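You operate a simulated robot arm through the tools that you are given. There is no shell and no other tool. Be economical: measure what you need, move in short steps, check, and stop when the job is done.

Carry out the task below with a simulated robot arm. There is one attempt and no reset: what you move stays moved.

Task
Mark the stator that the sheet puts on hold yellow and bolt it into the hold locker.
Fine: stand it upright; the marker goes back in its cup. Set down upright: marker.

The check looks at the end state, three seconds after you hand in, the way a careful person would. Anything else that was tipped, shoved, dropped, spilled or broken makes it a failure. Flat cloth is picked up by pressing the open fingertips on it (5 to 10 N) and closing them slowly along it; thin cloth reads only 2 to 8 mm in the jaws.

Robot
A 6-joint arm with a two-finger gripper on a trunk, on a base that drives. Base frame: it is fixed to the floor where the robot stands at the start and does not move with it; the origin is under the middle of the robot, x ahead of it, y to its left, z up. Units: cm, degrees, N and s.
It reaches about 129.8 cm from its shoulder. Its first joint turns from -149.0 to 149.0 degrees. Places, roughly: inside of the hold locker [90, 120, 50]; locker door [70, 120, 70]; locker door bolt [60, 100, 60]; stator [75, 125, 50]. Payload 1.57 kg.
The tool frame sits at the grasp point between the pads (the TCP): z along the fingers, y along the line on which they close. The tips reach 2.1 cm beyond it. Largest opening 7 cm; the body of the gripper starts 5 cm behind the TCP.
Orientation is that of the tool frame in the base frame, as a unit quaternion [x, y, z, w]. With the fingers straight down and closing along the base's y, the tool's x points along the base's -x, its y along +y and its z along -z.

Tools
- The arm moves only by the tool jog_arm. Its argument "commands" is a list that holds one entry, the list of rows, each a list of 6 numbers: the shift along the tool's x, y, z in cm, then the turn, a rotation vector about the tool's x, y, z in degrees. In form: [[[dx, dy, dz, wx, wy, wz], ...]]. A call has 1 to 8 rows; each row shifts and turns the commanded pose from where the row before left it, along the tool's axes as they then stand. "jaw" is the opening, from 0 (shut) to 1 (fully open), set as the call begins (left out, the last holds). Each row takes 0.2 s and may step no farther than 5 cm and 8.6 degrees from the row before; otherwise, or with a gripper value out of range, the whole call is refused. Where a pose cannot be reached the arm comes as near as it can. A force on the tool above 50 N (or 10 N above the force at the start of the call, whichever is more), or a blocked arm, ends the call early, and 0.2 s more pass. The fingers move at their own pace and stop on an object; they squeeze with about 28 N. The grip force told is the motor's: it shows also when the fingers shut on nothing. Time passes only in rows, and 0.2 s behind the last, so rows that do not move let the fingers close. It gives the time, the measured TCP pose, the force on the tool (base axes), the opening and the grip force at its end, in the units of the frame above (readings bear some noise), with the torque about the TCP (base axes, N m) and any sound that the robot's microphone picked up.
- Cameras (640 x 400 px; columns grow to the right, rows downward): "scene" is now at [1.05, 23.13, 182.7]; the picture's right is [0.60, -0.80, 0.00], its down [-0.67, -0.51, -0.54] and it looks along [0.43, 0.32, -0.84] (base axes); focal length 267 px, centre (320, 200). "wrist" rides on the gripper at [7.9, 0.4, -8.1] in the tool frame; the picture's right is [-0.05, 1.00, 0.00], its down [-0.67, -0.04, -0.74] and it looks along [-0.74, -0.04, 0.67] (tool axes); focal length 256 px, centre (320, 200). There is no depth. A picture from a camera that has moved, and an enlarged one, comes with that camera's place and axes in the base frame and with its lens.
- grab_frame(camera): a new picture of that camera. The clock stands still meanwhile.
- move_column(by): slides the trunk up (or, below 0, down) by that many cm; the arm and the scene camera ride with it, the base frame stays. It gives what a move gives, with no picture.
- base_move(legs): drives the robot by 1 to 6 legs, each [ahead, turn to the left] in cm and degrees, along the robot's own axes; the way and the turn of a leg run together, so that a leg with both is an arc; at most 150 cm and 180 degrees a leg. The arm and the cameras ride along, it lands a little off, and it stops where it bumps. It gives what a move gives.
- turn_head(pan, tilt): turns the head with the scene camera to pan (to the left, within 155 degrees either way) and tilt (down, from -29 to 69), counted from straight ahead of the robot. It gives what a move gives.
- zoom(camera, box): a new picture of the part [left, top, right, bottom] of that camera's present view, enlarged. The clock stands still meanwhile.
- job_done(): hands the job in; it is judged then, once.

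Work in short steps. Places have to be worked out from the pictures, the camera data and where the tool is seen: move nearer, look again, correct. Check each grasp and each placing, and mend what went wrong. You have 120 turns and 78 pictures in all, those below and enlarged ones among them. Open the gripper and draw the arm clear of the work before you hand the job in, unless the task says otherwise; then end with one line.

The tools are called by a JSON object that holds its "name" and its "arguments". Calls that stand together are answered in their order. jog_arm: Moves the arm, as the interface text tells. Its arguments: {"type":"object","properties":{"commands":{"type":"array"},"jaw":{"type":"number"}},"required":["commands"]} The other tools are called the same way: move_column (by) slides the trunk up or down; base_move (legs) drives the base; turn_head (pan, tilt) turns the head that bears the scene camera; grab_frame (camera) takes a picture; zoom (camera, box) takes an enlarged picture of a part of a camera's view; job_done () hands the job in.

At the start:

```text
time: 0.0
ee_pos: [49.07, 48.93, 117.72]
tcp_rot: [0.005, 1.0, 0.0, 0.001]
wrist_force: [0.6, 0.1, 0.1]
moment: [-0.01, 0.02, 0.04]
finger_gap: 7.0
finger_force: 0.0
trunk travel left (down, up): [-85.8, 11.2]
robot x, y, heading: [0.54, 1.97, 0.5]
head pan, tilt: [37.1, 57.5]
```

scene: 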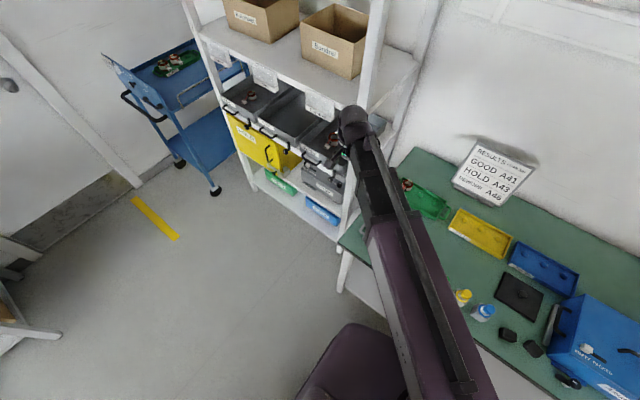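
wrist: 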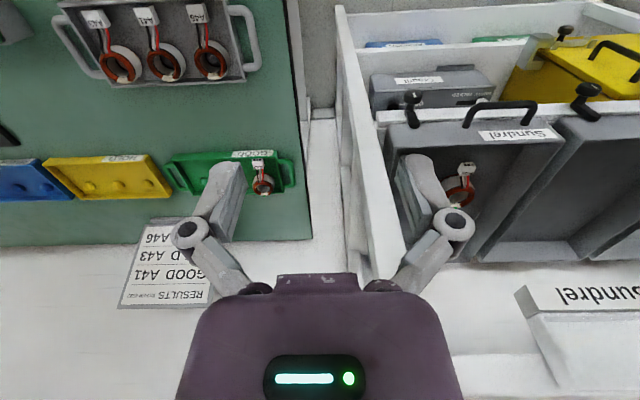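

The sheet seems to put A43 on hold. I zoom in on the sheet and on the tray of stators.

{"name": "zoom", "arguments": {"camera": "scene", "box": [380, 120, 640, 290]}}

{"name": "zoom", "arguments": {"camera": "wrist", "box": [0, 0, 320, 200]}}

{"name": "zoom", "arguments": {"camera": "scene", "box": [180, 40, 400, 240]}}

```text
2.35 times, centred on (510, 205) of scene
camera zoom: at [1.05, 23.13, 182.7], right [0.6, -0.8, 0.0], down [-0.67, -0.51, -0.54], along [0.43, 0.32, -0.84], focal length 628 px, centre (-127, 188)
```

zoom: 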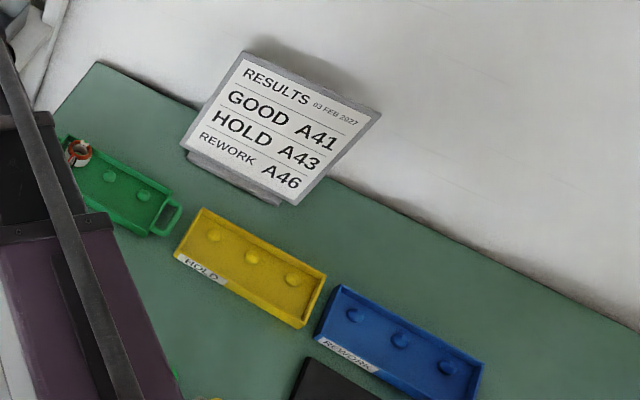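

```text
2.00 times, centred on (160, 100) of wrist
camera zoom: at [41.12, 49.28, 125.86], right [0.06, 1.0, 0.0], down [0.67, -0.04, 0.74], along [0.74, -0.05, -0.67], focal length 512 px, centre (640, 400)
```

zoom: 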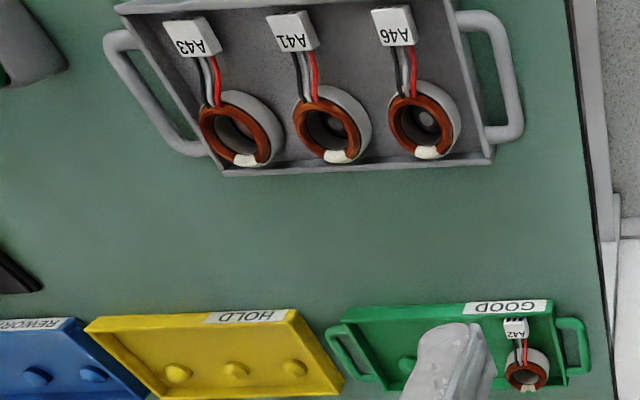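

```text
2.00 times, centred on (290, 140) of scene
camera zoom: at [1.05, 23.13, 182.7], right [0.6, -0.8, 0.0], down [-0.67, -0.51, -0.54], along [0.43, 0.32, -0.84], focal length 534 px, centre (380, 320)
```

zoom: 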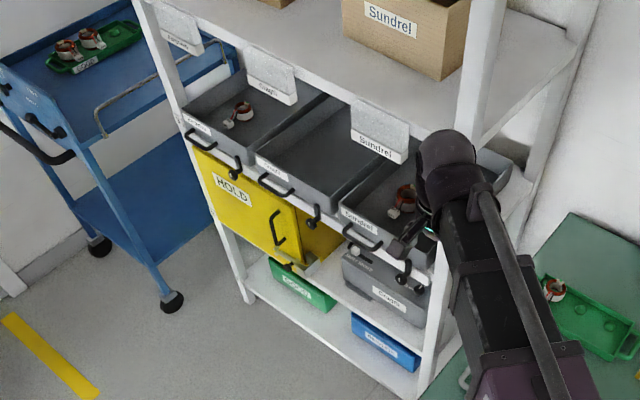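

A43 is on hold and sits in the grey tray on the bench, under the arm. I zoom in on the marker cups and look towards the locker.

{"name": "zoom", "arguments": {"camera": "scene", "box": [430, 260, 590, 390]}}

{"name": "turn_head", "arguments": {"pan": 0, "tilt": 60}}

{"name": "grab_frame", "arguments": {"camera": "scene"}}

```text
3.08 times, centred on (510, 325) of scene
camera zoom: at [1.05, 23.13, 182.7], right [0.6, -0.8, 0.0], down [-0.67, -0.51, -0.54], along [0.43, 0.32, -0.84], focal length 821 px, centre (-265, -185)
```

zoom: 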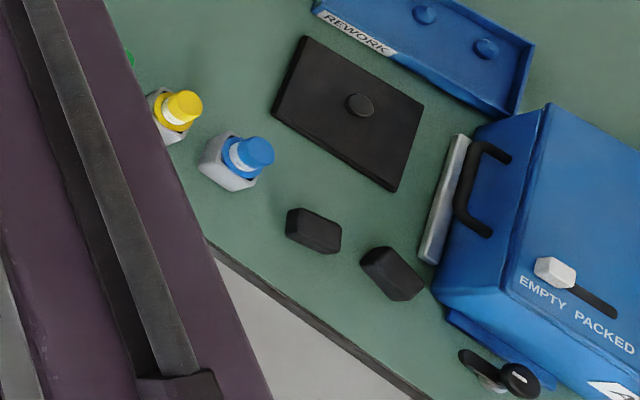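

```text
time: 1.0
ee_pos: [49.04, 48.91, 117.75]
tcp_rot: [0.005, 1.0, 0.0, 0.001]
wrist_force: [0.9, 0.9, -0.1]
moment: [0.02, 0.0, -0.02]
finger_gap: 7.01
finger_force: 0.0
trunk travel left (down, up): [-85.8, 11.2]
robot x, y, heading: [-0.08, 1.83, -0.0]
head pan, tilt: [0.0, 60.0]
```

```text
71 pictures are left
camera scene: at [2.18, 18.91, 182.41], right [0.0, -1.0, 0.0], down [-0.87, 0.0, -0.5], along [0.5, 0.0, -0.87], focal length 267 px, centre (320, 200)
```

scene: 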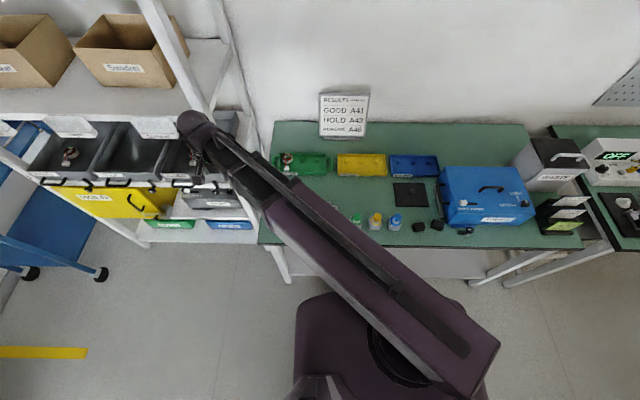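

I move the arm towards the bench, away from the shelf, for a wrist view of the tray and the markers.

{"name": "jog_arm", "arguments": {"commands": [[[1.5, -4.5, 0, 0, 0, 0], [1.5, -4.5, 0, 0, 0, 0], [1.5, -4.5, 0, 0, 0, 0], [1.5, -4.5, 0, 0, 0, 0], [1.5, -4.5, 0, 0, 0, 0], [1.5, -4.5, 0, 0, 0, 0], [1.5, -4.5, 0, 0, 0, 0], [1.5, -4.5, 0, 0, 0, 0]]]}}

{"name": "grab_frame", "arguments": {"camera": "wrist"}}

{"name": "grab_frame", "arguments": {"camera": "scene"}}

```text
time: 2.8
ee_pos: [50.22, 20.55, 117.81]
tcp_rot: [0.005, 1.0, 0.0, -0.001]
wrist_force: [0.3, 0.4, 0.2]
moment: [0.04, 0.01, 0.03]
finger_gap: 7.01
finger_force: 0.1
out of reach, approached as far as the arm can: row 4, 5, 6, 7, 8
trunk travel left (down, up): [-85.8, 11.2]
robot x, y, heading: [0.05, 1.79, 0.3]
head pan, tilt: [0.0, 60.0]
```

```text
70 pictures are left
camera wrist: at [42.18, 20.82, 125.88], right [0.06, 1.0, 0.0], down [0.67, -0.04, 0.74], along [0.74, -0.05, -0.67], focal length 256 px, centre (320, 200)
```

wrist: 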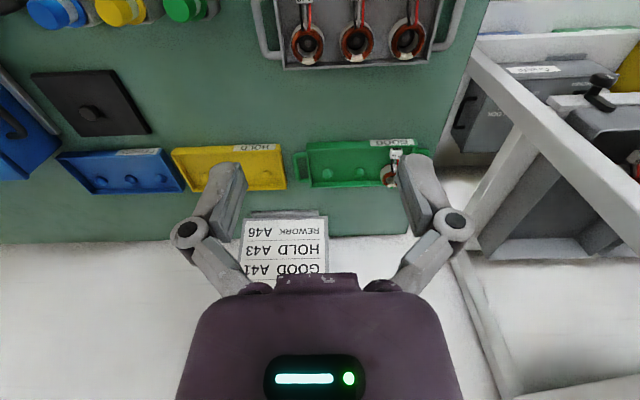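

```text
69 pictures are left
camera scene: at [2.21, 18.85, 182.41], right [0.0, -1.0, 0.0], down [-0.87, 0.0, -0.5], along [0.5, 0.0, -0.87], focal length 267 px, centre (320, 200)
```

scene: 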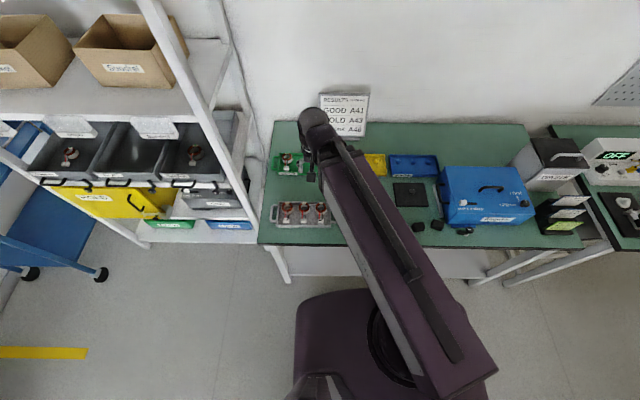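

The marker and tray are too near the robot to reach straight down. I check behind before backing up.

{"name": "turn_head", "arguments": {"pan": 150, "tilt": 45}}

{"name": "grab_frame", "arguments": {"camera": "scene"}}

{"name": "turn_head", "arguments": {"pan": 70, "tilt": 45}}

{"name": "grab_frame", "arguments": {"camera": "scene"}}

```text
time: 5.2
ee_pos: [49.96, 20.48, 117.76]
tcp_rot: [0.005, 1.0, -0.001, -0.001]
wrist_force: [-1.0, -0.3, 0.4]
moment: [0.02, 0.02, 0.02]
finger_gap: 7.0
finger_force: 0.1
trunk travel left (down, up): [-85.8, 11.2]
robot x, y, heading: [0.07, 1.55, 0.1]
head pan, tilt: [150.0, 45.0]
```

```text
68 pictures are left
camera scene: at [-11.53, 22.98, 184.35], right [0.5, 0.87, 0.0], down [0.61, -0.35, -0.71], along [-0.61, 0.35, -0.71], focal length 267 px, centre (320, 200)
```

scene: 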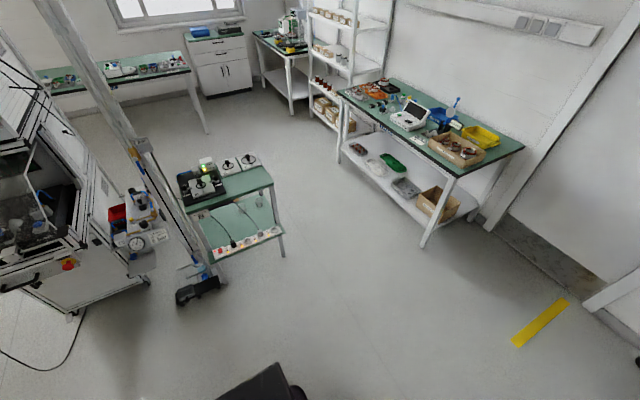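

```text
time: 6.7
ee_pos: [50.05, 20.6, 117.73]
tcp_rot: [0.005, 1.0, -0.001, 0.001]
wrist_force: [-0.3, 0.2, -0.6]
moment: [-0.02, 0.01, 0.03]
finger_gap: 7.01
finger_force: 0.1
trunk travel left (down, up): [-85.8, 11.2]
robot x, y, heading: [0.23, 1.85, 0.1]
head pan, tilt: [70.0, 45.0]
```

```text
67 pictures are left
camera scene: at [-1.71, 26.57, 184.35], right [0.94, -0.34, 0.0], down [-0.24, -0.66, -0.71], along [0.24, 0.66, -0.71], focal length 267 px, centre (320, 200)
```

scene: 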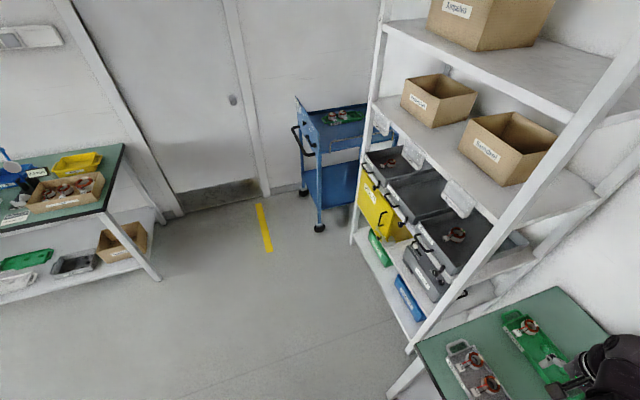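

There is open floor behind. I back up 40 cm and look again at the bench.

{"name": "base_move", "arguments": {"legs": [[-40, 0]]}}

{"name": "turn_head", "arguments": {"pan": 0, "tilt": 45}}

{"name": "grab_frame", "arguments": {"camera": "wrist"}}

{"name": "grab_frame", "arguments": {"camera": "scene"}}

```text
time: 9.7
ee_pos: [9.99, 20.48, 117.81]
tcp_rot: [0.006, 1.0, 0.0, 0.0]
wrist_force: [-1.4, -0.3, 0.4]
moment: [0.02, -0.04, 0.02]
finger_gap: 6.99
finger_force: 0.1
trunk travel left (down, up): [-85.8, 11.2]
robot x, y, heading: [-39.7, 1.97, -0.1]
head pan, tilt: [70.0, 45.0]
```

```text
time: 11.1
ee_pos: [10.04, 20.55, 117.7]
tcp_rot: [0.005, 1.0, 0.0, -0.001]
wrist_force: [0.2, -0.5, 1.3]
moment: [0.02, -0.01, 0.0]
finger_gap: 6.99
finger_force: 0.0
trunk travel left (down, up): [-85.8, 11.2]
robot x, y, heading: [-39.81, 1.75, -0.1]
head pan, tilt: [0.0, 45.0]
```

```text
66 pictures are left
camera wrist: at [2.17, 20.83, 125.87], right [0.06, 1.0, 0.0], down [0.67, -0.04, 0.74], along [0.74, -0.05, -0.67], focal length 256 px, centre (320, 200)
```

wrist: 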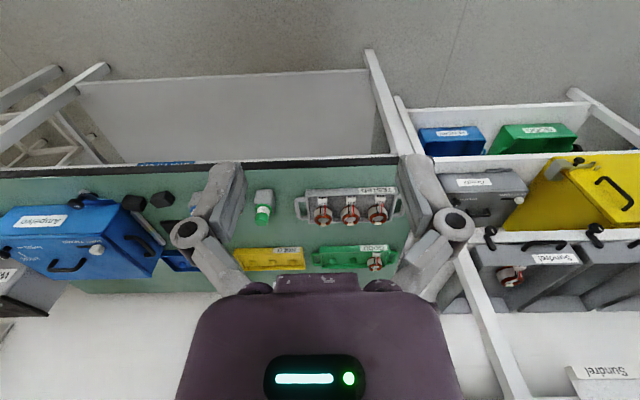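

```text
65 pictures are left
camera scene: at [-36.32, 18.9, 184.35], right [0.0, -1.0, 0.0], down [-0.71, 0.0, -0.71], along [0.71, 0.0, -0.71], focal length 267 px, centre (320, 200)
```

scene: 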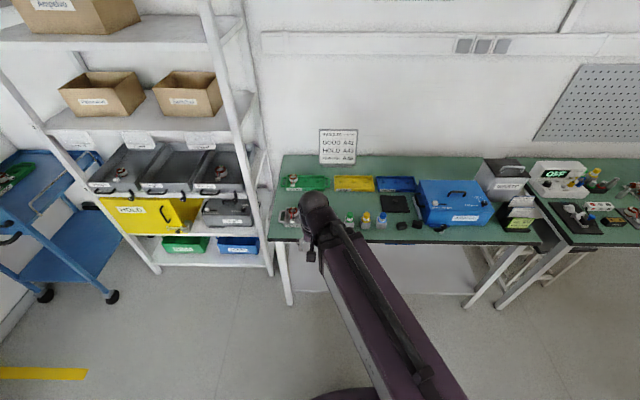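

Backing up worked. I move the gripper to just short of the markers for a close view.

{"name": "jog_arm", "arguments": {"commands": [[[-3, -3, 2.4, 0, 0, 0], [-3, -3, 2.4, 0, 0, 0], [-3, -3, 2.4, 0, 0, 0], [-3, -3, 2.4, 0, 0, 0], [-3, -3, 2.4, 0, 0, 0], [-3, -3, 2.4, 0, 0, 0], [-3, -3, 2.4, 0, 0, 0], [-3, -3, 2.4, 0, 0, 0]]]}}

{"name": "grab_frame", "arguments": {"camera": "wrist"}}

{"name": "zoom", "arguments": {"camera": "scene", "box": [260, 150, 440, 262]}}

```text
time: 12.9
ee_pos: [33.77, -3.87, 117.65]
tcp_rot: [0.004, 1.0, 0.0, -0.001]
wrist_force: [-0.1, 0.0, -0.6]
moment: [0.05, -0.03, 0.02]
finger_gap: 6.98
finger_force: 0.1
out of reach, approached as far as the arm can: row 1, 2, 3, 4, 5, 6, 7, 8
trunk travel left (down, up): [-85.8, 11.2]
robot x, y, heading: [-39.89, 1.87, 0.0]
head pan, tilt: [0.0, 45.0]
```

```text
64 pictures are left
camera wrist: at [26.03, -3.51, 125.83], right [0.06, 1.0, 0.0], down [0.67, -0.04, 0.74], along [0.74, -0.05, -0.67], focal length 256 px, centre (320, 200)
```

wrist: 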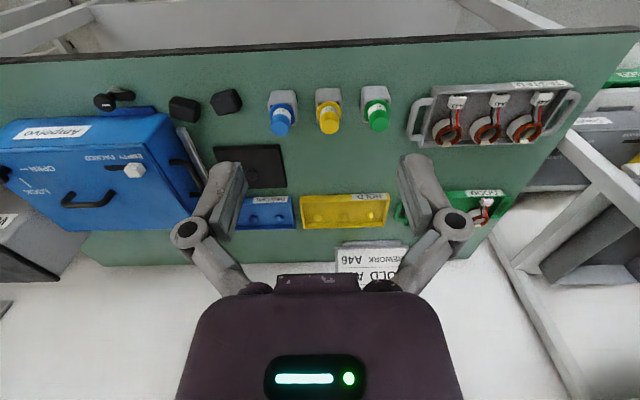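

```text
3.56 times, centred on (350, 206) of scene
camera zoom: at [-36.23, 18.81, 184.36], right [0.0, -1.0, 0.0], down [-0.71, 0.0, -0.71], along [0.71, 0.0, -0.71], focal length 949 px, centre (213, 179)
```

zoom: 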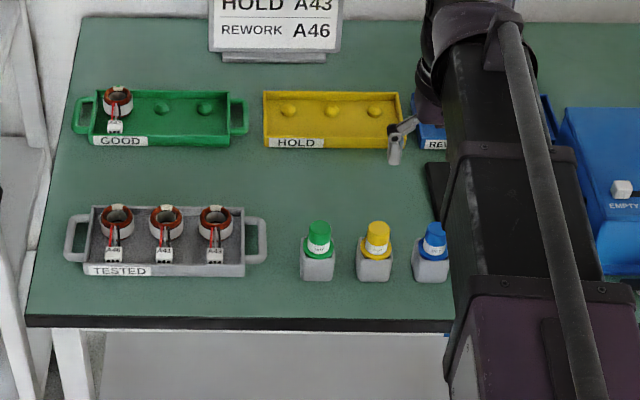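

The arm holds its height when pointing down, so I use the trunk to go lower. Yellow cap judged near (49.5, -4, 86); I lower 17 cm and look.

{"name": "move_column", "arguments": {"by": -17}}

{"name": "grab_frame", "arguments": {"camera": "wrist"}}

```text
time: 14.8
ee_pos: [33.85, -3.84, 100.66]
tcp_rot: [0.006, 1.0, 0.0, -0.001]
wrist_force: [0.2, -0.8, 0.1]
moment: [0.02, -0.03, 0.01]
finger_gap: 7.02
finger_force: 0.2
trunk travel left (down, up): [-68.8, 28.2]
robot x, y, heading: [-40.0, 1.31, 0.0]
head pan, tilt: [0.0, 45.0]
```

```text
62 pictures are left
camera wrist: at [25.9, -3.43, 108.88], right [0.06, 1.0, 0.0], down [0.67, -0.04, 0.74], along [0.74, -0.05, -0.67], focal length 256 px, centre (320, 200)
```

wrist: 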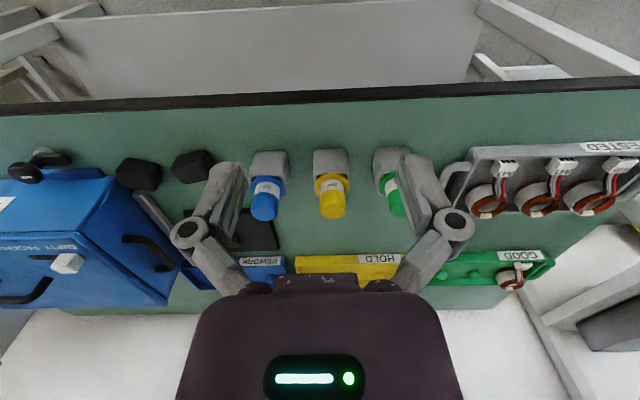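

Cap top judged at about (49.2, -3.6, 89), bench about z 80. I move above it with the jaws part-closed and check.

{"name": "jog_arm", "arguments": {"commands": [[[-4, 0, 0, 0, 0, 0], [-4, 0, 0, 0, 0, 0], [-4, 0, 0, 0, 0, 0], [-3.4, 0, 0, 0, 0, 0], [0, 0, 0, 0, 0, 0]]], "jaw": 0.65}}

{"name": "grab_frame", "arguments": {"camera": "wrist"}}

{"name": "turn_head", "arguments": {"pan": -5, "tilt": 42}}

{"name": "zoom", "arguments": {"camera": "scene", "box": [220, 130, 420, 255]}}

```text
time: 16.0
ee_pos: [49.21, -4.12, 100.65]
tcp_rot: [0.005, 1.0, 0.0, 0.0]
wrist_force: [-0.7, -0.4, -0.1]
moment: [0.02, 0.01, -0.02]
finger_gap: 4.56
finger_force: 0.1
trunk travel left (down, up): [-68.8, 28.2]
robot x, y, heading: [-39.79, 2.0, 0.0]
head pan, tilt: [0.0, 45.0]
```

```text
61 pictures are left
camera wrist: at [41.28, -3.67, 108.89], right [0.06, 1.0, 0.0], down [0.67, -0.04, 0.74], along [0.74, -0.05, -0.67], focal length 256 px, centre (320, 200)
```

wrist: 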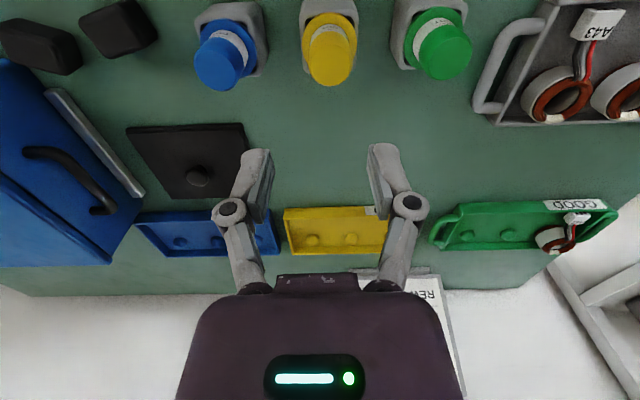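

```text
time: 16.6
ee_pos: [49.16, -4.08, 100.8]
tcp_rot: [0.006, 1.0, 0.001, -0.001]
wrist_force: [-0.1, -0.2, 0.2]
moment: [0.02, 0.0, -0.05]
finger_gap: 4.54
finger_force: 0.1
trunk travel left (down, up): [-68.8, 28.2]
robot x, y, heading: [-39.73, 1.78, -0.2]
head pan, tilt: [-5.0, 42.0]
```

```text
3.20 times, centred on (320, 192) of scene
camera zoom: at [-36.12, 18.16, 167.78], right [-0.09, -1.0, 0.0], down [-0.67, 0.06, -0.74], along [0.74, -0.06, -0.67], focal length 854 px, centre (320, 224)
```

zoom: 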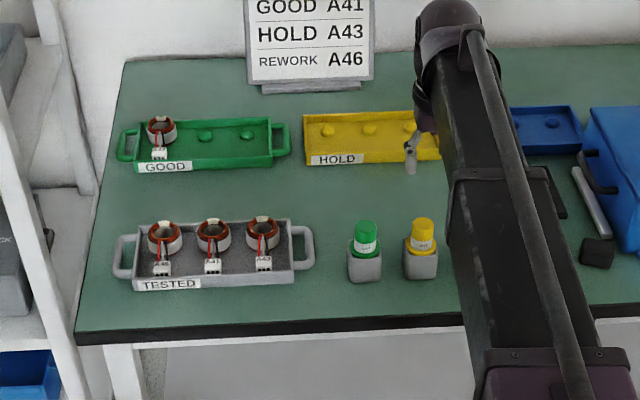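

Refined cap centre (47.9, -3.4), top z 90. I shift onto it, then lower the column to TCP z 88.

{"name": "jog_arm", "arguments": {"commands": [[[1.3, 0.6, 0, 0, 0, 0], [0, 0, 0, 0, 0, 0]]], "jaw": 0.65}}

{"name": "move_column", "arguments": {"by": -7}}

{"name": "grab_frame", "arguments": {"camera": "wrist"}}

```text
time: 17.2
ee_pos: [47.86, -3.34, 100.75]
tcp_rot: [0.005, 1.0, 0.0, -0.001]
wrist_force: [0.0, -0.7, -0.4]
moment: [0.03, 0.03, 0.0]
finger_gap: 4.55
finger_force: 0.1
trunk travel left (down, up): [-68.8, 28.2]
robot x, y, heading: [-39.82, 1.72, 0.1]
head pan, tilt: [-5.0, 42.0]
```

```text
time: 18.3
ee_pos: [47.9, -3.3, 93.72]
tcp_rot: [0.005, 1.0, 0.0, -0.001]
wrist_force: [0.2, 0.4, -0.4]
moment: [0.0, -0.03, 0.0]
finger_gap: 4.55
finger_force: 0.1
trunk travel left (down, up): [-61.8, 35.2]
robot x, y, heading: [-39.89, 1.72, 0.2]
head pan, tilt: [-5.0, 42.0]
```

```text
59 pictures are left
camera wrist: at [39.97, -3.04, 101.88], right [0.06, 1.0, 0.0], down [0.67, -0.04, 0.74], along [0.74, -0.05, -0.67], focal length 256 px, centre (320, 200)
```

wrist: 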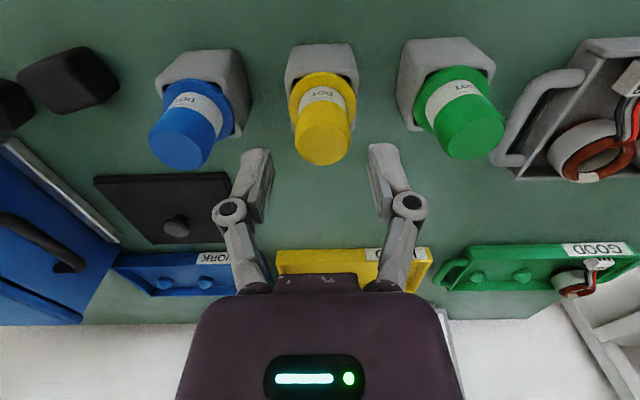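

Aligned with the cap. I lower 5 cm and close.

{"name": "move_column", "arguments": {"by": -5}}

{"name": "grab_frame", "arguments": {"camera": "wrist"}}

```text
time: 19.2
ee_pos: [47.93, -3.46, 88.69]
tcp_rot: [0.005, 1.0, 0.0, -0.001]
wrist_force: [0.7, -0.7, -0.2]
moment: [0.0, -0.02, -0.01]
finger_gap: 4.58
finger_force: 0.1
trunk travel left (down, up): [-56.8, 40.2]
robot x, y, heading: [-39.81, 2.04, -0.1]
head pan, tilt: [-5.0, 42.0]
```

```text
58 pictures are left
camera wrist: at [39.96, -3.04, 96.88], right [0.06, 1.0, 0.0], down [0.67, -0.04, 0.74], along [0.74, -0.05, -0.67], focal length 256 px, centre (320, 200)
```

wrist: 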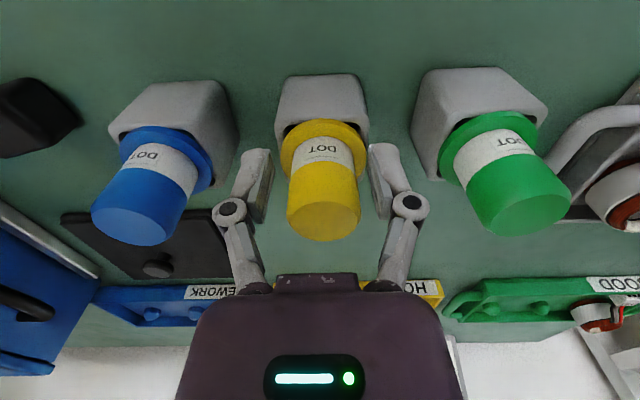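

The cap lies between the fingers. I close and check the hold.

{"name": "jog_arm", "arguments": {"commands": [[[0, 0, 0, 0, 0, 0], [0, 0, 0, 0, 0, 0], [0, 0, 0, 0, 0, 0]]], "jaw": 0.0}}

{"name": "move_column", "arguments": {"by": 10}}

{"name": "grab_frame", "arguments": {"camera": "wrist"}}

{"name": "zoom", "arguments": {"camera": "scene", "box": [240, 120, 440, 245]}}

```text
time: 20.0
ee_pos: [47.66, -3.4, 89.04]
tcp_rot: [0.005, 1.0, -0.001, 0.002]
wrist_force: [5.7, -2.1, 40.7]
moment: [-0.02, -0.15, 0.01]
finger_gap: 2.87
finger_force: 28.2
trunk travel left (down, up): [-56.8, 40.2]
robot x, y, heading: [-40.15, 1.53, -0.0]
head pan, tilt: [-5.0, 42.0]
```

```text
time: 21.4
ee_pos: [47.97, -3.5, 98.55]
tcp_rot: [0.006, 1.0, -0.001, -0.001]
wrist_force: [0.0, 0.6, -0.5]
moment: [0.01, -0.02, 0.02]
finger_gap: 2.88
finger_force: 27.6
trunk travel left (down, up): [-66.8, 30.2]
robot x, y, heading: [-40.09, 1.74, -0.2]
head pan, tilt: [-5.0, 42.0]
```

```text
57 pictures are left
camera wrist: at [39.99, -3.03, 106.85], right [0.06, 1.0, 0.0], down [0.67, -0.04, 0.74], along [0.74, -0.05, -0.67], focal length 256 px, centre (320, 200)
```

wrist: 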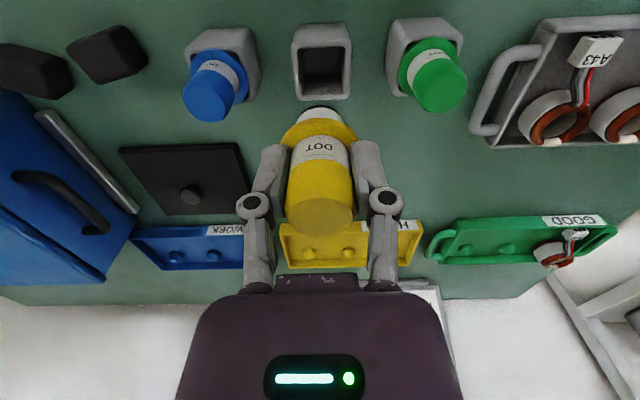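

```text
3.20 times, centred on (340, 182) of scene
camera zoom: at [-36.09, 18.16, 165.78], right [-0.09, -1.0, 0.0], down [-0.67, 0.06, -0.74], along [0.74, -0.06, -0.67], focal length 854 px, centre (256, 256)
```

zoom: 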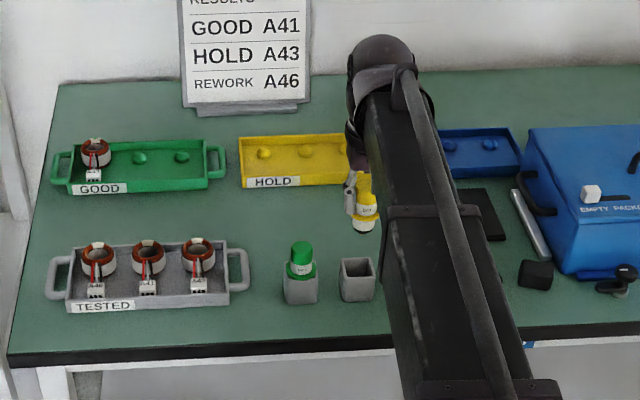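

Marker held, white tip below the flange. I move sideways to look at stator A43 closely.

{"name": "jog_arm", "arguments": {"commands": [[[0, 4, 0, 0, 0, 0], [0, 4, 0, 0, 0, 0], [0, 4, 0, 0, 0, 0], [0, 4, 0, 0, 0, 0], [0, 0, 0, 0, 0, 0]]]}}

{"name": "zoom", "arguments": {"camera": "wrist", "box": [240, 0, 560, 200]}}

{"name": "zoom", "arguments": {"camera": "scene", "box": [240, 150, 340, 220]}}

```text
time: 22.6
ee_pos: [47.99, 12.63, 98.65]
tcp_rot: [0.005, 1.0, 0.001, -0.001]
wrist_force: [0.3, 0.3, -0.2]
moment: [-0.01, 0.01, -0.02]
finger_gap: 2.86
finger_force: 28.1
trunk travel left (down, up): [-66.8, 30.2]
robot x, y, heading: [-39.83, 1.58, -0.2]
head pan, tilt: [-5.0, 42.0]
```

```text
2.00 times, centred on (400, 100) of wrist
camera zoom: at [40.19, 13.03, 106.87], right [0.06, 1.0, 0.0], down [0.67, -0.04, 0.74], along [0.74, -0.05, -0.67], focal length 512 px, centre (160, 400)
```

zoom: 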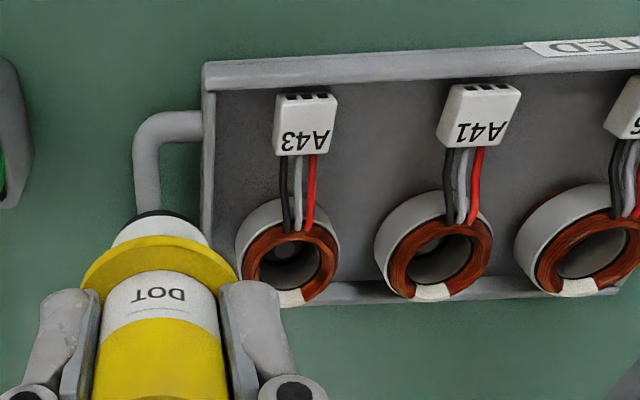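

```text
5.71 times, centred on (290, 185) of scene
camera zoom: at [-36.11, 18.17, 165.78], right [-0.09, -1.0, 0.0], down [-0.67, 0.06, -0.74], along [0.74, -0.06, -0.67], focal length 1525 px, centre (491, 286)
```

zoom: 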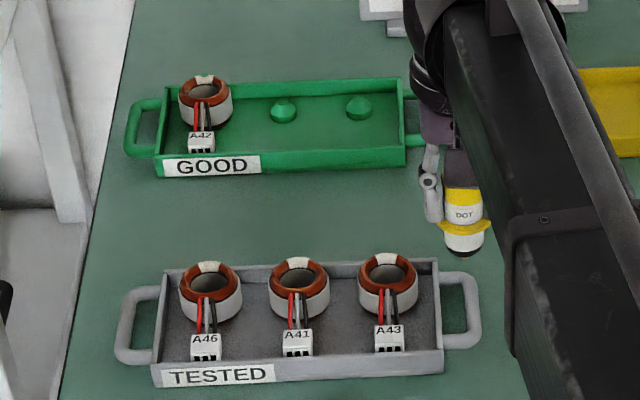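

White patch on A43's rim judged near (56.4, 18.8, 85.6). I bring the marker over it, still about 8 cm above.

{"name": "jog_arm", "arguments": {"commands": [[[-4.2, 0, 0, 0, 0, 0], [-4.2, 0, 0, 0, 0, 0], [0, 3.1, 0, 0, 0, 0], [0, 3.1, 0, 0, 0, 0], [0, 0, 0, 0, 0, 0]]]}}

{"name": "zoom", "arguments": {"camera": "wrist", "box": [200, 0, 440, 150]}}

{"name": "zoom", "arguments": {"camera": "scene", "box": [240, 150, 340, 220]}}

```text
time: 23.8
ee_pos: [56.6, 18.81, 98.67]
tcp_rot: [0.007, 1.0, 0.0, -0.001]
wrist_force: [0.2, -0.4, -0.5]
moment: [0.01, 0.02, 0.0]
finger_gap: 2.86
finger_force: 27.8
trunk travel left (down, up): [-66.8, 30.2]
robot x, y, heading: [-39.77, 1.51, -0.2]
head pan, tilt: [-5.0, 42.0]
```

```text
2.67 times, centred on (320, 75) of wrist
camera zoom: at [48.65, 19.1, 106.87], right [0.06, 1.0, 0.0], down [0.67, -0.04, 0.74], along [0.74, -0.05, -0.67], focal length 683 px, centre (320, 533)
```

zoom: 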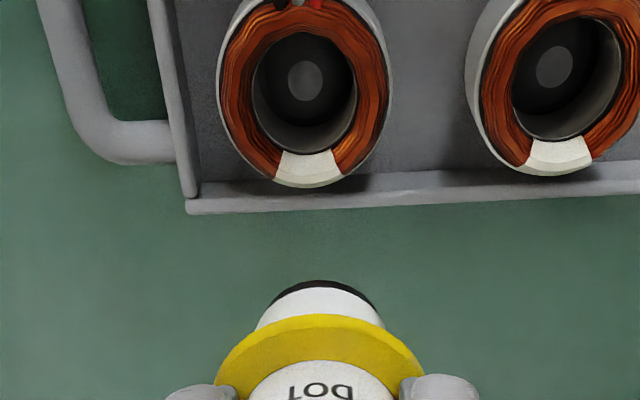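

```text
5.71 times, centred on (290, 185) of scene
camera zoom: at [-36.1, 18.16, 165.79], right [-0.09, -1.0, 0.0], down [-0.67, 0.06, -0.74], along [0.74, -0.06, -0.67], focal length 1525 px, centre (491, 286)
```

zoom: 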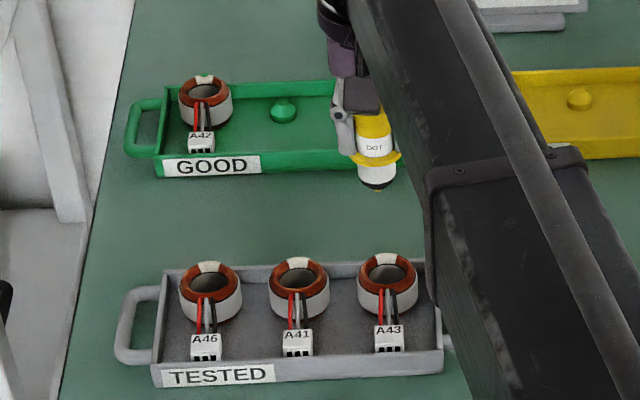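

Patch now fixes at (56.25, 18.3, 85.8); tip about 5.9 cm below the TCP. I align and lower to about 1.5 cm above.

{"name": "jog_arm", "arguments": {"commands": [[[0.35, -0.3, 0, 0, 0, 0], [0, 0, 0, 0, 0, 0]]]}}

{"name": "move_column", "arguments": {"by": -5.4}}

{"name": "zoom", "arguments": {"camera": "wrist", "box": [200, 0, 440, 150]}}

{"name": "zoom", "arguments": {"camera": "scene", "box": [250, 160, 330, 210]}}

```text
time: 24.4
ee_pos: [56.14, 18.41, 98.71]
tcp_rot: [0.005, 1.0, 0.0, -0.001]
wrist_force: [0.4, -0.1, -0.2]
moment: [0.02, 0.0, 0.01]
finger_gap: 2.87
finger_force: 27.8
trunk travel left (down, up): [-66.8, 30.2]
robot x, y, heading: [-39.92, 1.69, -0.2]
head pan, tilt: [-5.0, 42.0]
```

```text
time: 25.3
ee_pos: [56.17, 18.39, 93.24]
tcp_rot: [0.005, 1.0, 0.0, -0.001]
wrist_force: [-1.0, -0.6, -0.4]
moment: [-0.02, -0.01, 0.01]
finger_gap: 2.86
finger_force: 27.8
trunk travel left (down, up): [-61.4, 35.6]
robot x, y, heading: [-40.3, 1.45, -0.0]
head pan, tilt: [-5.0, 42.0]
```

```text
2.67 times, centred on (320, 75) of wrist
camera zoom: at [48.26, 18.78, 101.47], right [0.06, 1.0, 0.0], down [0.67, -0.04, 0.74], along [0.74, -0.05, -0.67], focal length 683 px, centre (320, 533)
```

zoom: 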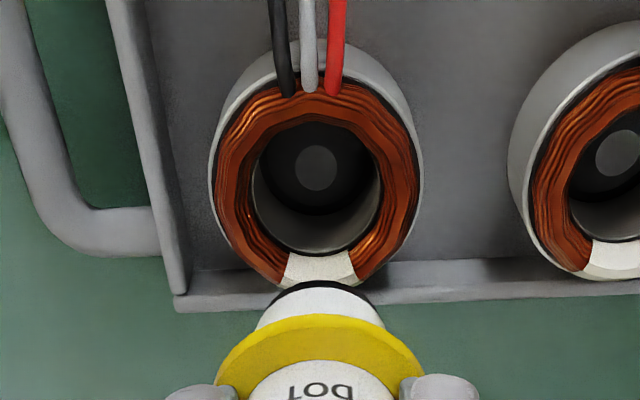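

```text
8.00 times, centred on (290, 185) of scene
camera zoom: at [-36.12, 18.16, 160.38], right [-0.09, -1.0, 0.0], down [-0.67, 0.06, -0.74], along [0.74, -0.06, -0.67], focal length 2135 px, centre (560, 320)
```

zoom: 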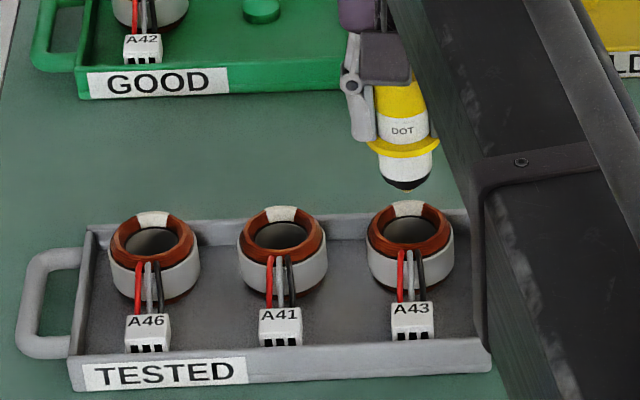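

Aligned in both directions, nib about 1.3 cm above the patch. I lower in small steps until touch.

{"name": "move_column", "arguments": {"by": -1.0}}

{"name": "jog_arm", "arguments": {"commands": [[[0, 0, 0.25, 0, 0, 0], [0, 0, 0, 0, 0, 0]]]}}

```text
time: 25.9
ee_pos: [56.12, 18.42, 92.49]
tcp_rot: [0.005, 1.0, 0.0, 0.002]
wrist_force: [7.0, 0.4, 30.7]
moment: [0.02, -0.51, 0.03]
finger_gap: 2.87
finger_force: 28.0
trunk travel left (down, up): [-60.4, 36.6]
robot x, y, heading: [-39.95, 1.37, -0.1]
head pan, tilt: [-5.0, 42.0]
```

```text
time: 26.5
ee_pos: [55.95, 18.42, 92.51]
tcp_rot: [0.005, 1.0, 0.0, 0.002]
wrist_force: [9.3, 1.3, 35.0]
moment: [0.04, -0.64, -0.01]
finger_gap: 2.88
finger_force: 28.1
trunk travel left (down, up): [-60.4, 36.6]
robot x, y, heading: [-40.12, 1.67, -0.0]
head pan, tilt: [-5.0, 42.0]
```

Firm contact (about 33 N). I lift and look at the mark.

{"name": "move_column", "arguments": {"by": 6}}

{"name": "zoom", "arguments": {"camera": "wrist", "box": [200, 0, 440, 150]}}

{"name": "zoom", "arguments": {"camera": "scene", "box": [250, 160, 330, 210]}}

```text
time: 27.5
ee_pos: [56.24, 18.45, 98.34]
tcp_rot: [0.006, 1.0, 0.0, -0.001]
wrist_force: [0.3, -0.2, -0.7]
moment: [-0.03, -0.02, 0.0]
finger_gap: 2.89
finger_force: 27.9
trunk travel left (down, up): [-66.4, 30.6]
robot x, y, heading: [-39.73, 1.89, 0.2]
head pan, tilt: [-5.0, 42.0]
```

```text
2.67 times, centred on (320, 75) of wrist
camera zoom: at [48.29, 18.8, 106.44], right [0.06, 1.0, 0.0], down [0.67, -0.04, 0.74], along [0.74, -0.05, -0.67], focal length 683 px, centre (320, 533)
```

zoom: 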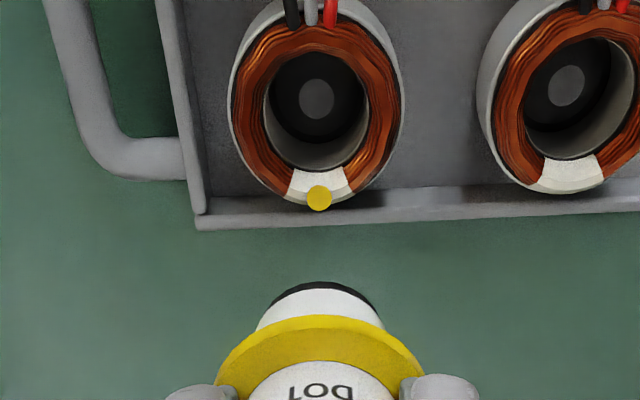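

```text
8.00 times, centred on (290, 185) of scene
camera zoom: at [-36.07, 18.17, 165.38], right [-0.09, -1.0, 0.0], down [-0.67, 0.06, -0.74], along [0.74, -0.06, -0.67], focal length 2135 px, centre (560, 320)
```

zoom: 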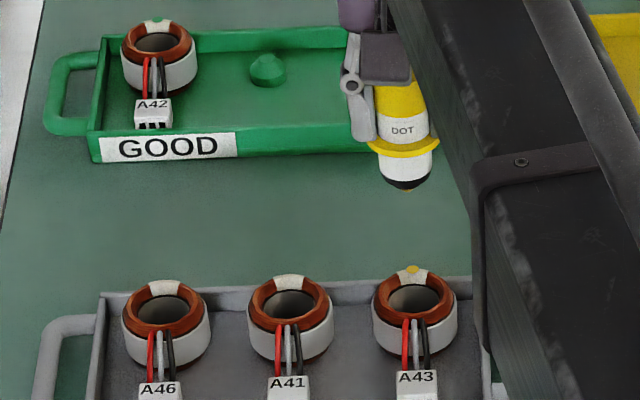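

The yellow dot is on A43's patch. I raise and carry the marker back above its cup.

{"name": "move_column", "arguments": {"by": 4}}

{"name": "jog_arm", "arguments": {"commands": [[[2.76, -3.65, 0, 0, 0, 0], [2.76, -3.65, 0, 0, 0, 0], [2.76, -3.65, 0, 0, 0, 0], [0, -3.65, 0, 0, 0, 0], [0, -3.65, 0, 0, 0, 0], [0, -3.65, 0, 0, 0, 0], [0, 0, 0, 0, 0, 0]]]}}

{"name": "grab_frame", "arguments": {"camera": "wrist"}}

```text
time: 28.3
ee_pos: [56.27, 18.49, 102.22]
tcp_rot: [0.006, 1.0, 0.001, 0.0]
wrist_force: [0.4, -0.4, -0.3]
moment: [0.02, -0.03, 0.0]
finger_gap: 2.85
finger_force: 27.9
trunk travel left (down, up): [-70.4, 26.6]
robot x, y, heading: [-39.8, 1.79, -0.3]
head pan, tilt: [-5.0, 42.0]
```

```text
time: 29.9
ee_pos: [47.62, -3.54, 102.32]
tcp_rot: [0.004, 1.0, 0.0, -0.001]
wrist_force: [-0.1, 0.0, -0.4]
moment: [-0.03, 0.0, 0.0]
finger_gap: 2.85
finger_force: 28.1
trunk travel left (down, up): [-70.4, 26.6]
robot x, y, heading: [-39.95, 1.72, -0.2]
head pan, tilt: [-5.0, 42.0]
```

```text
47 pictures are left
camera wrist: at [39.68, -3.16, 110.47], right [0.06, 1.0, 0.0], down [0.67, -0.04, 0.74], along [0.74, -0.05, -0.67], focal length 256 px, centre (320, 200)
```

wrist: 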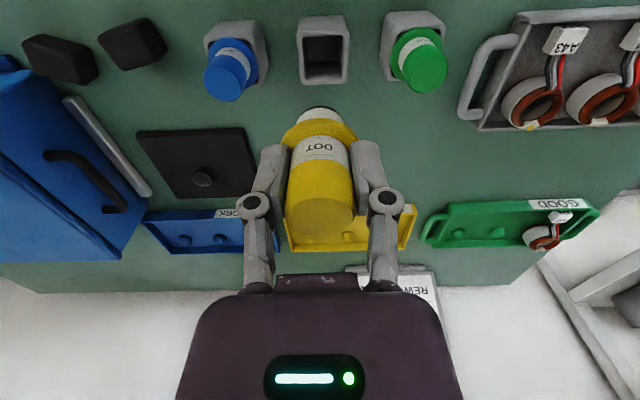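

I correct x by 0.3 and lower most of the way, then check.

{"name": "jog_arm", "arguments": {"commands": [[[-0.32, 0.05, 0, 0, 0, 0], [0, 0, 0, 0, 0, 0]]]}}

{"name": "move_column", "arguments": {"by": -9.5}}

{"name": "grab_frame", "arguments": {"camera": "wrist"}}

```text
time: 30.5
ee_pos: [47.91, -3.38, 102.26]
tcp_rot: [0.005, 1.0, 0.0, -0.001]
wrist_force: [0.6, 0.9, 0.0]
moment: [0.02, -0.02, 0.0]
finger_gap: 2.86
finger_force: 27.9
trunk travel left (down, up): [-70.4, 26.6]
robot x, y, heading: [-39.91, 1.53, 0.1]
head pan, tilt: [-5.0, 42.0]
```

```text
time: 31.8
ee_pos: [47.88, -3.39, 92.73]
tcp_rot: [0.005, 1.0, 0.0, -0.001]
wrist_force: [0.6, -0.6, -0.3]
moment: [0.0, -0.02, -0.02]
finger_gap: 2.87
finger_force: 28.3
trunk travel left (down, up): [-60.9, 36.1]
robot x, y, heading: [-39.79, 1.99, 0.2]
head pan, tilt: [-5.0, 42.0]
```

```text
46 pictures are left
camera wrist: at [40.02, -3.04, 100.98], right [0.06, 1.0, 0.0], down [0.67, -0.04, 0.74], along [0.74, -0.05, -0.67], focal length 256 px, centre (320, 200)
```

wrist: 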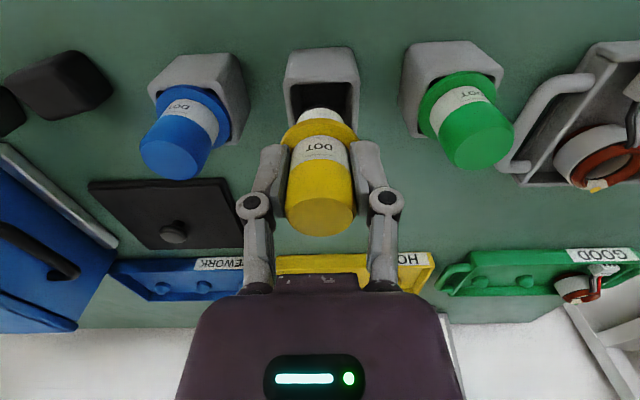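

The marker is entering its cup cleanly. I lower in steps, watching the force.

{"name": "move_column", "arguments": {"by": -3}}

{"name": "grab_frame", "arguments": {"camera": "wrist"}}

```text
time: 32.6
ee_pos: [48.08, -3.44, 89.71]
tcp_rot: [0.006, 1.0, 0.001, -0.001]
wrist_force: [0.5, 0.6, -0.9]
moment: [-0.03, -0.01, 0.03]
finger_gap: 2.87
finger_force: 28.2
trunk travel left (down, up): [-57.9, 39.1]
robot x, y, heading: [-40.21, 1.91, -0.0]
head pan, tilt: [-5.0, 42.0]
```

```text
45 pictures are left
camera wrist: at [40.02, -3.05, 97.97], right [0.06, 1.0, 0.0], down [0.67, -0.04, 0.74], along [0.74, -0.05, -0.67], focal length 256 px, centre (320, 200)
```

wrist: 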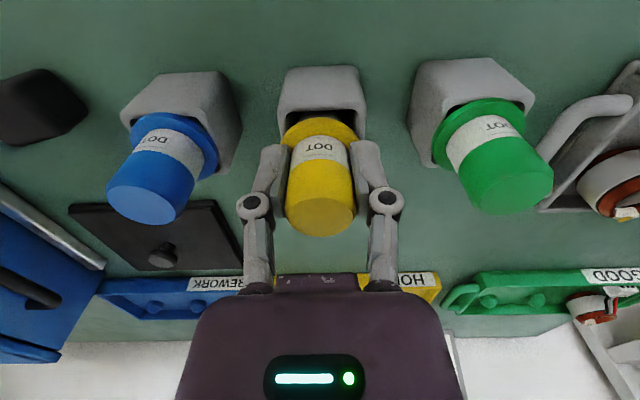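

{"name": "move_column", "arguments": {"by": -0.6}}

{"name": "move_column", "arguments": {"by": -0.2}}

```text
time: 33.1
ee_pos: [47.95, -3.52, 89.21]
tcp_rot: [0.005, 1.0, 0.0, -0.001]
wrist_force: [0.0, 0.1, -0.7]
moment: [-0.01, 0.01, 0.0]
finger_gap: 2.86
finger_force: 28.2
trunk travel left (down, up): [-57.3, 39.7]
robot x, y, heading: [-40.06, 1.64, 0.1]
head pan, tilt: [-5.0, 42.0]
```

```text
time: 33.6
ee_pos: [47.94, -3.37, 89.01]
tcp_rot: [0.006, 1.0, 0.0, 0.001]
wrist_force: [1.7, 0.3, 5.7]
moment: [0.01, 0.06, 0.0]
finger_gap: 2.87
finger_force: 28.0
trunk travel left (down, up): [-57.1, 39.9]
robot x, y, heading: [-39.88, 2.12, -0.0]
head pan, tilt: [-5.0, 42.0]
```

The marker touched down (5.7 N). I open the jaws to the earlier gap and raise clear.

{"name": "jog_arm", "arguments": {"commands": [[[0, 0, 0, 0, 0, 0], [0, 0, 0, 0, 0, 0], [0, 0, 0, 0, 0, 0]]], "jaw": 0.65}}

{"name": "move_column", "arguments": {"by": 13}}

{"name": "grab_frame", "arguments": {"camera": "wrist"}}

```text
time: 34.4
ee_pos: [47.85, -3.43, 89.03]
tcp_rot: [0.005, 1.0, 0.0, -0.001]
wrist_force: [0.3, 0.1, -0.5]
moment: [0.0, 0.04, 0.02]
finger_gap: 4.56
finger_force: 0.0
trunk travel left (down, up): [-57.1, 39.9]
robot x, y, heading: [-39.68, 1.59, 0.2]
head pan, tilt: [-5.0, 42.0]
```

```text
time: 36.0
ee_pos: [47.94, -3.39, 101.97]
tcp_rot: [0.005, 1.0, 0.0, -0.001]
wrist_force: [-0.3, 0.7, -0.2]
moment: [0.0, -0.03, -0.03]
finger_gap: 4.55
finger_force: 0.1
trunk travel left (down, up): [-70.1, 26.9]
robot x, y, heading: [-39.84, 1.98, 0.1]
head pan, tilt: [-5.0, 42.0]
```

```text
44 pictures are left
camera wrist: at [40.03, -3.04, 110.16], right [0.06, 1.0, 0.0], down [0.67, -0.04, 0.74], along [0.74, -0.05, -0.67], focal length 256 px, centre (320, 200)
```

wrist: 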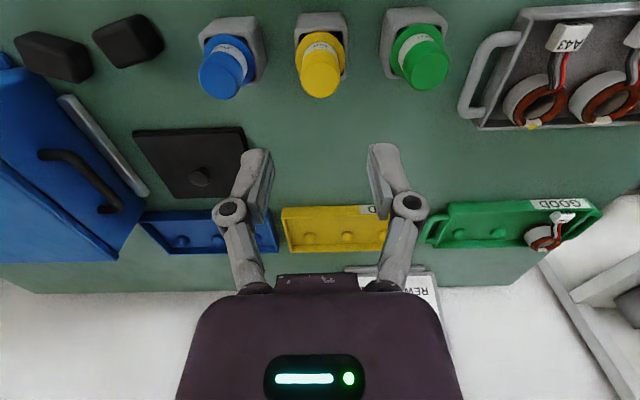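

Marker is back upright in its cup. I retract the arm and drive left to stand in front of the hold locker, then look at it.

{"name": "jog_arm", "arguments": {"commands": [[[4.5, 0, 0, 0, 0, 0], [4.5, 0, 0, 0, 0, 0], [4.5, 0, 0, 0, 0, 0], [4.5, 0, 0, 0, 0, 0]]]}}

{"name": "base_move", "arguments": {"legs": [[0, 90], [90, 0], [0, -90]]}}

{"name": "turn_head", "arguments": {"pan": 5, "tilt": 40}}

{"name": "grab_frame", "arguments": {"camera": "scene"}}

{"name": "grab_frame", "arguments": {"camera": "wrist"}}

```text
time: 37.0
ee_pos: [29.8, -3.22, 102.05]
tcp_rot: [0.005, 1.0, 0.0, 0.0]
wrist_force: [-1.1, -0.3, -0.1]
moment: [0.02, -0.04, 0.02]
finger_gap: 4.55
finger_force: 0.1
trunk travel left (down, up): [-70.1, 26.9]
robot x, y, heading: [-40.15, 1.54, 0.1]
head pan, tilt: [-5.0, 42.0]
```

```text
time: 54.2
ee_pos: [30.06, 87.28, 102.04]
tcp_rot: [0.005, 1.0, 0.0, 0.0]
wrist_force: [-0.3, 0.4, -0.1]
moment: [-0.03, 0.01, 0.01]
finger_gap: 4.55
finger_force: 0.0
trunk travel left (down, up): [-70.1, 26.9]
robot x, y, heading: [-39.95, 89.56, 0.6]
head pan, tilt: [-5.0, 42.0]
```

```text
time: 54.9
ee_pos: [30.05, 87.09, 102.02]
tcp_rot: [0.005, 1.0, 0.001, -0.001]
wrist_force: [0.3, -0.7, -0.7]
moment: [0.01, -0.01, 0.03]
finger_gap: 4.55
finger_force: 0.1
trunk travel left (down, up): [-70.1, 26.9]
robot x, y, heading: [-39.91, 89.31, 0.3]
head pan, tilt: [5.0, 40.0]
```

```text
43 pictures are left
camera scene: at [-36.01, 107.38, 169.38], right [0.09, -1.0, 0.0], down [-0.64, -0.06, -0.77], along [0.76, 0.07, -0.64], focal length 267 px, centre (320, 200)
```

scene: 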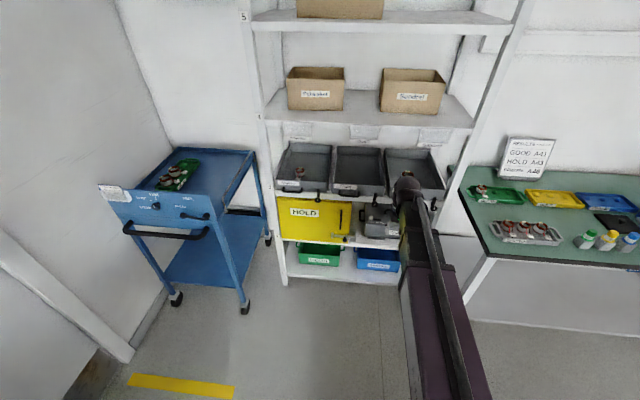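

```text
42 pictures are left
camera wrist: at [22.14, 87.48, 110.17], right [0.06, 1.0, 0.0], down [0.67, -0.04, 0.74], along [0.74, -0.05, -0.67], focal length 256 px, centre (320, 200)
```

wrist: 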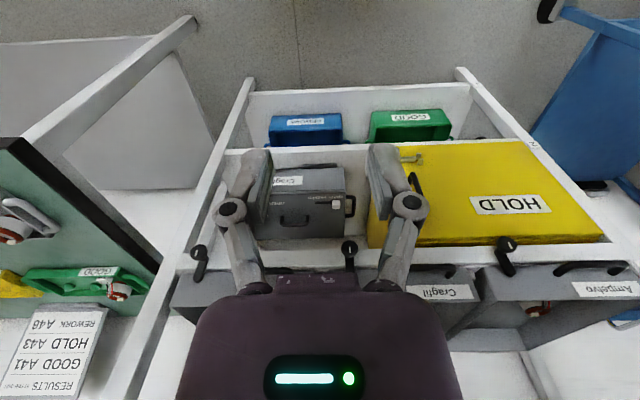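

I zoom in on the locker door and bolt.

{"name": "zoom", "arguments": {"camera": "scene", "box": [260, 170, 420, 270]}}

{"name": "zoom", "arguments": {"camera": "wrist", "box": [360, 120, 640, 295]}}

```text
4.00 times, centred on (340, 220) of scene
camera zoom: at [-36.01, 107.38, 169.38], right [0.09, -1.0, 0.0], down [-0.64, -0.06, -0.77], along [0.76, 0.07, -0.64], focal length 1068 px, centre (240, 120)
```

zoom: 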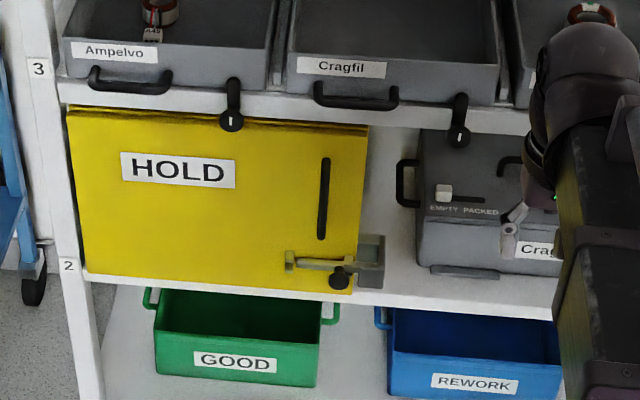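

```text
2.29 times, centred on (500, 208) of wrist
camera zoom: at [22.14, 87.48, 110.17], right [0.06, 1.0, 0.0], down [0.67, -0.04, 0.74], along [0.74, -0.05, -0.67], focal length 585 px, centre (-91, 183)
```

zoom: 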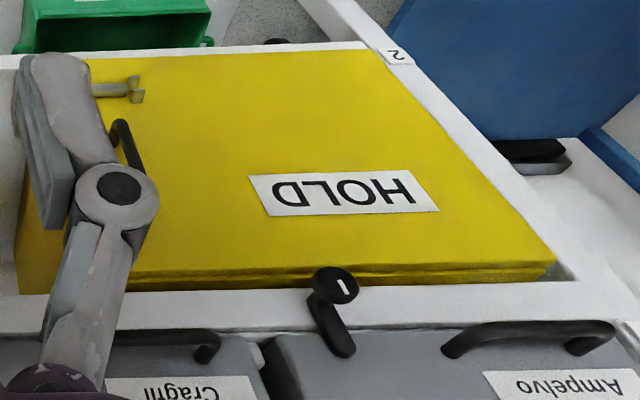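

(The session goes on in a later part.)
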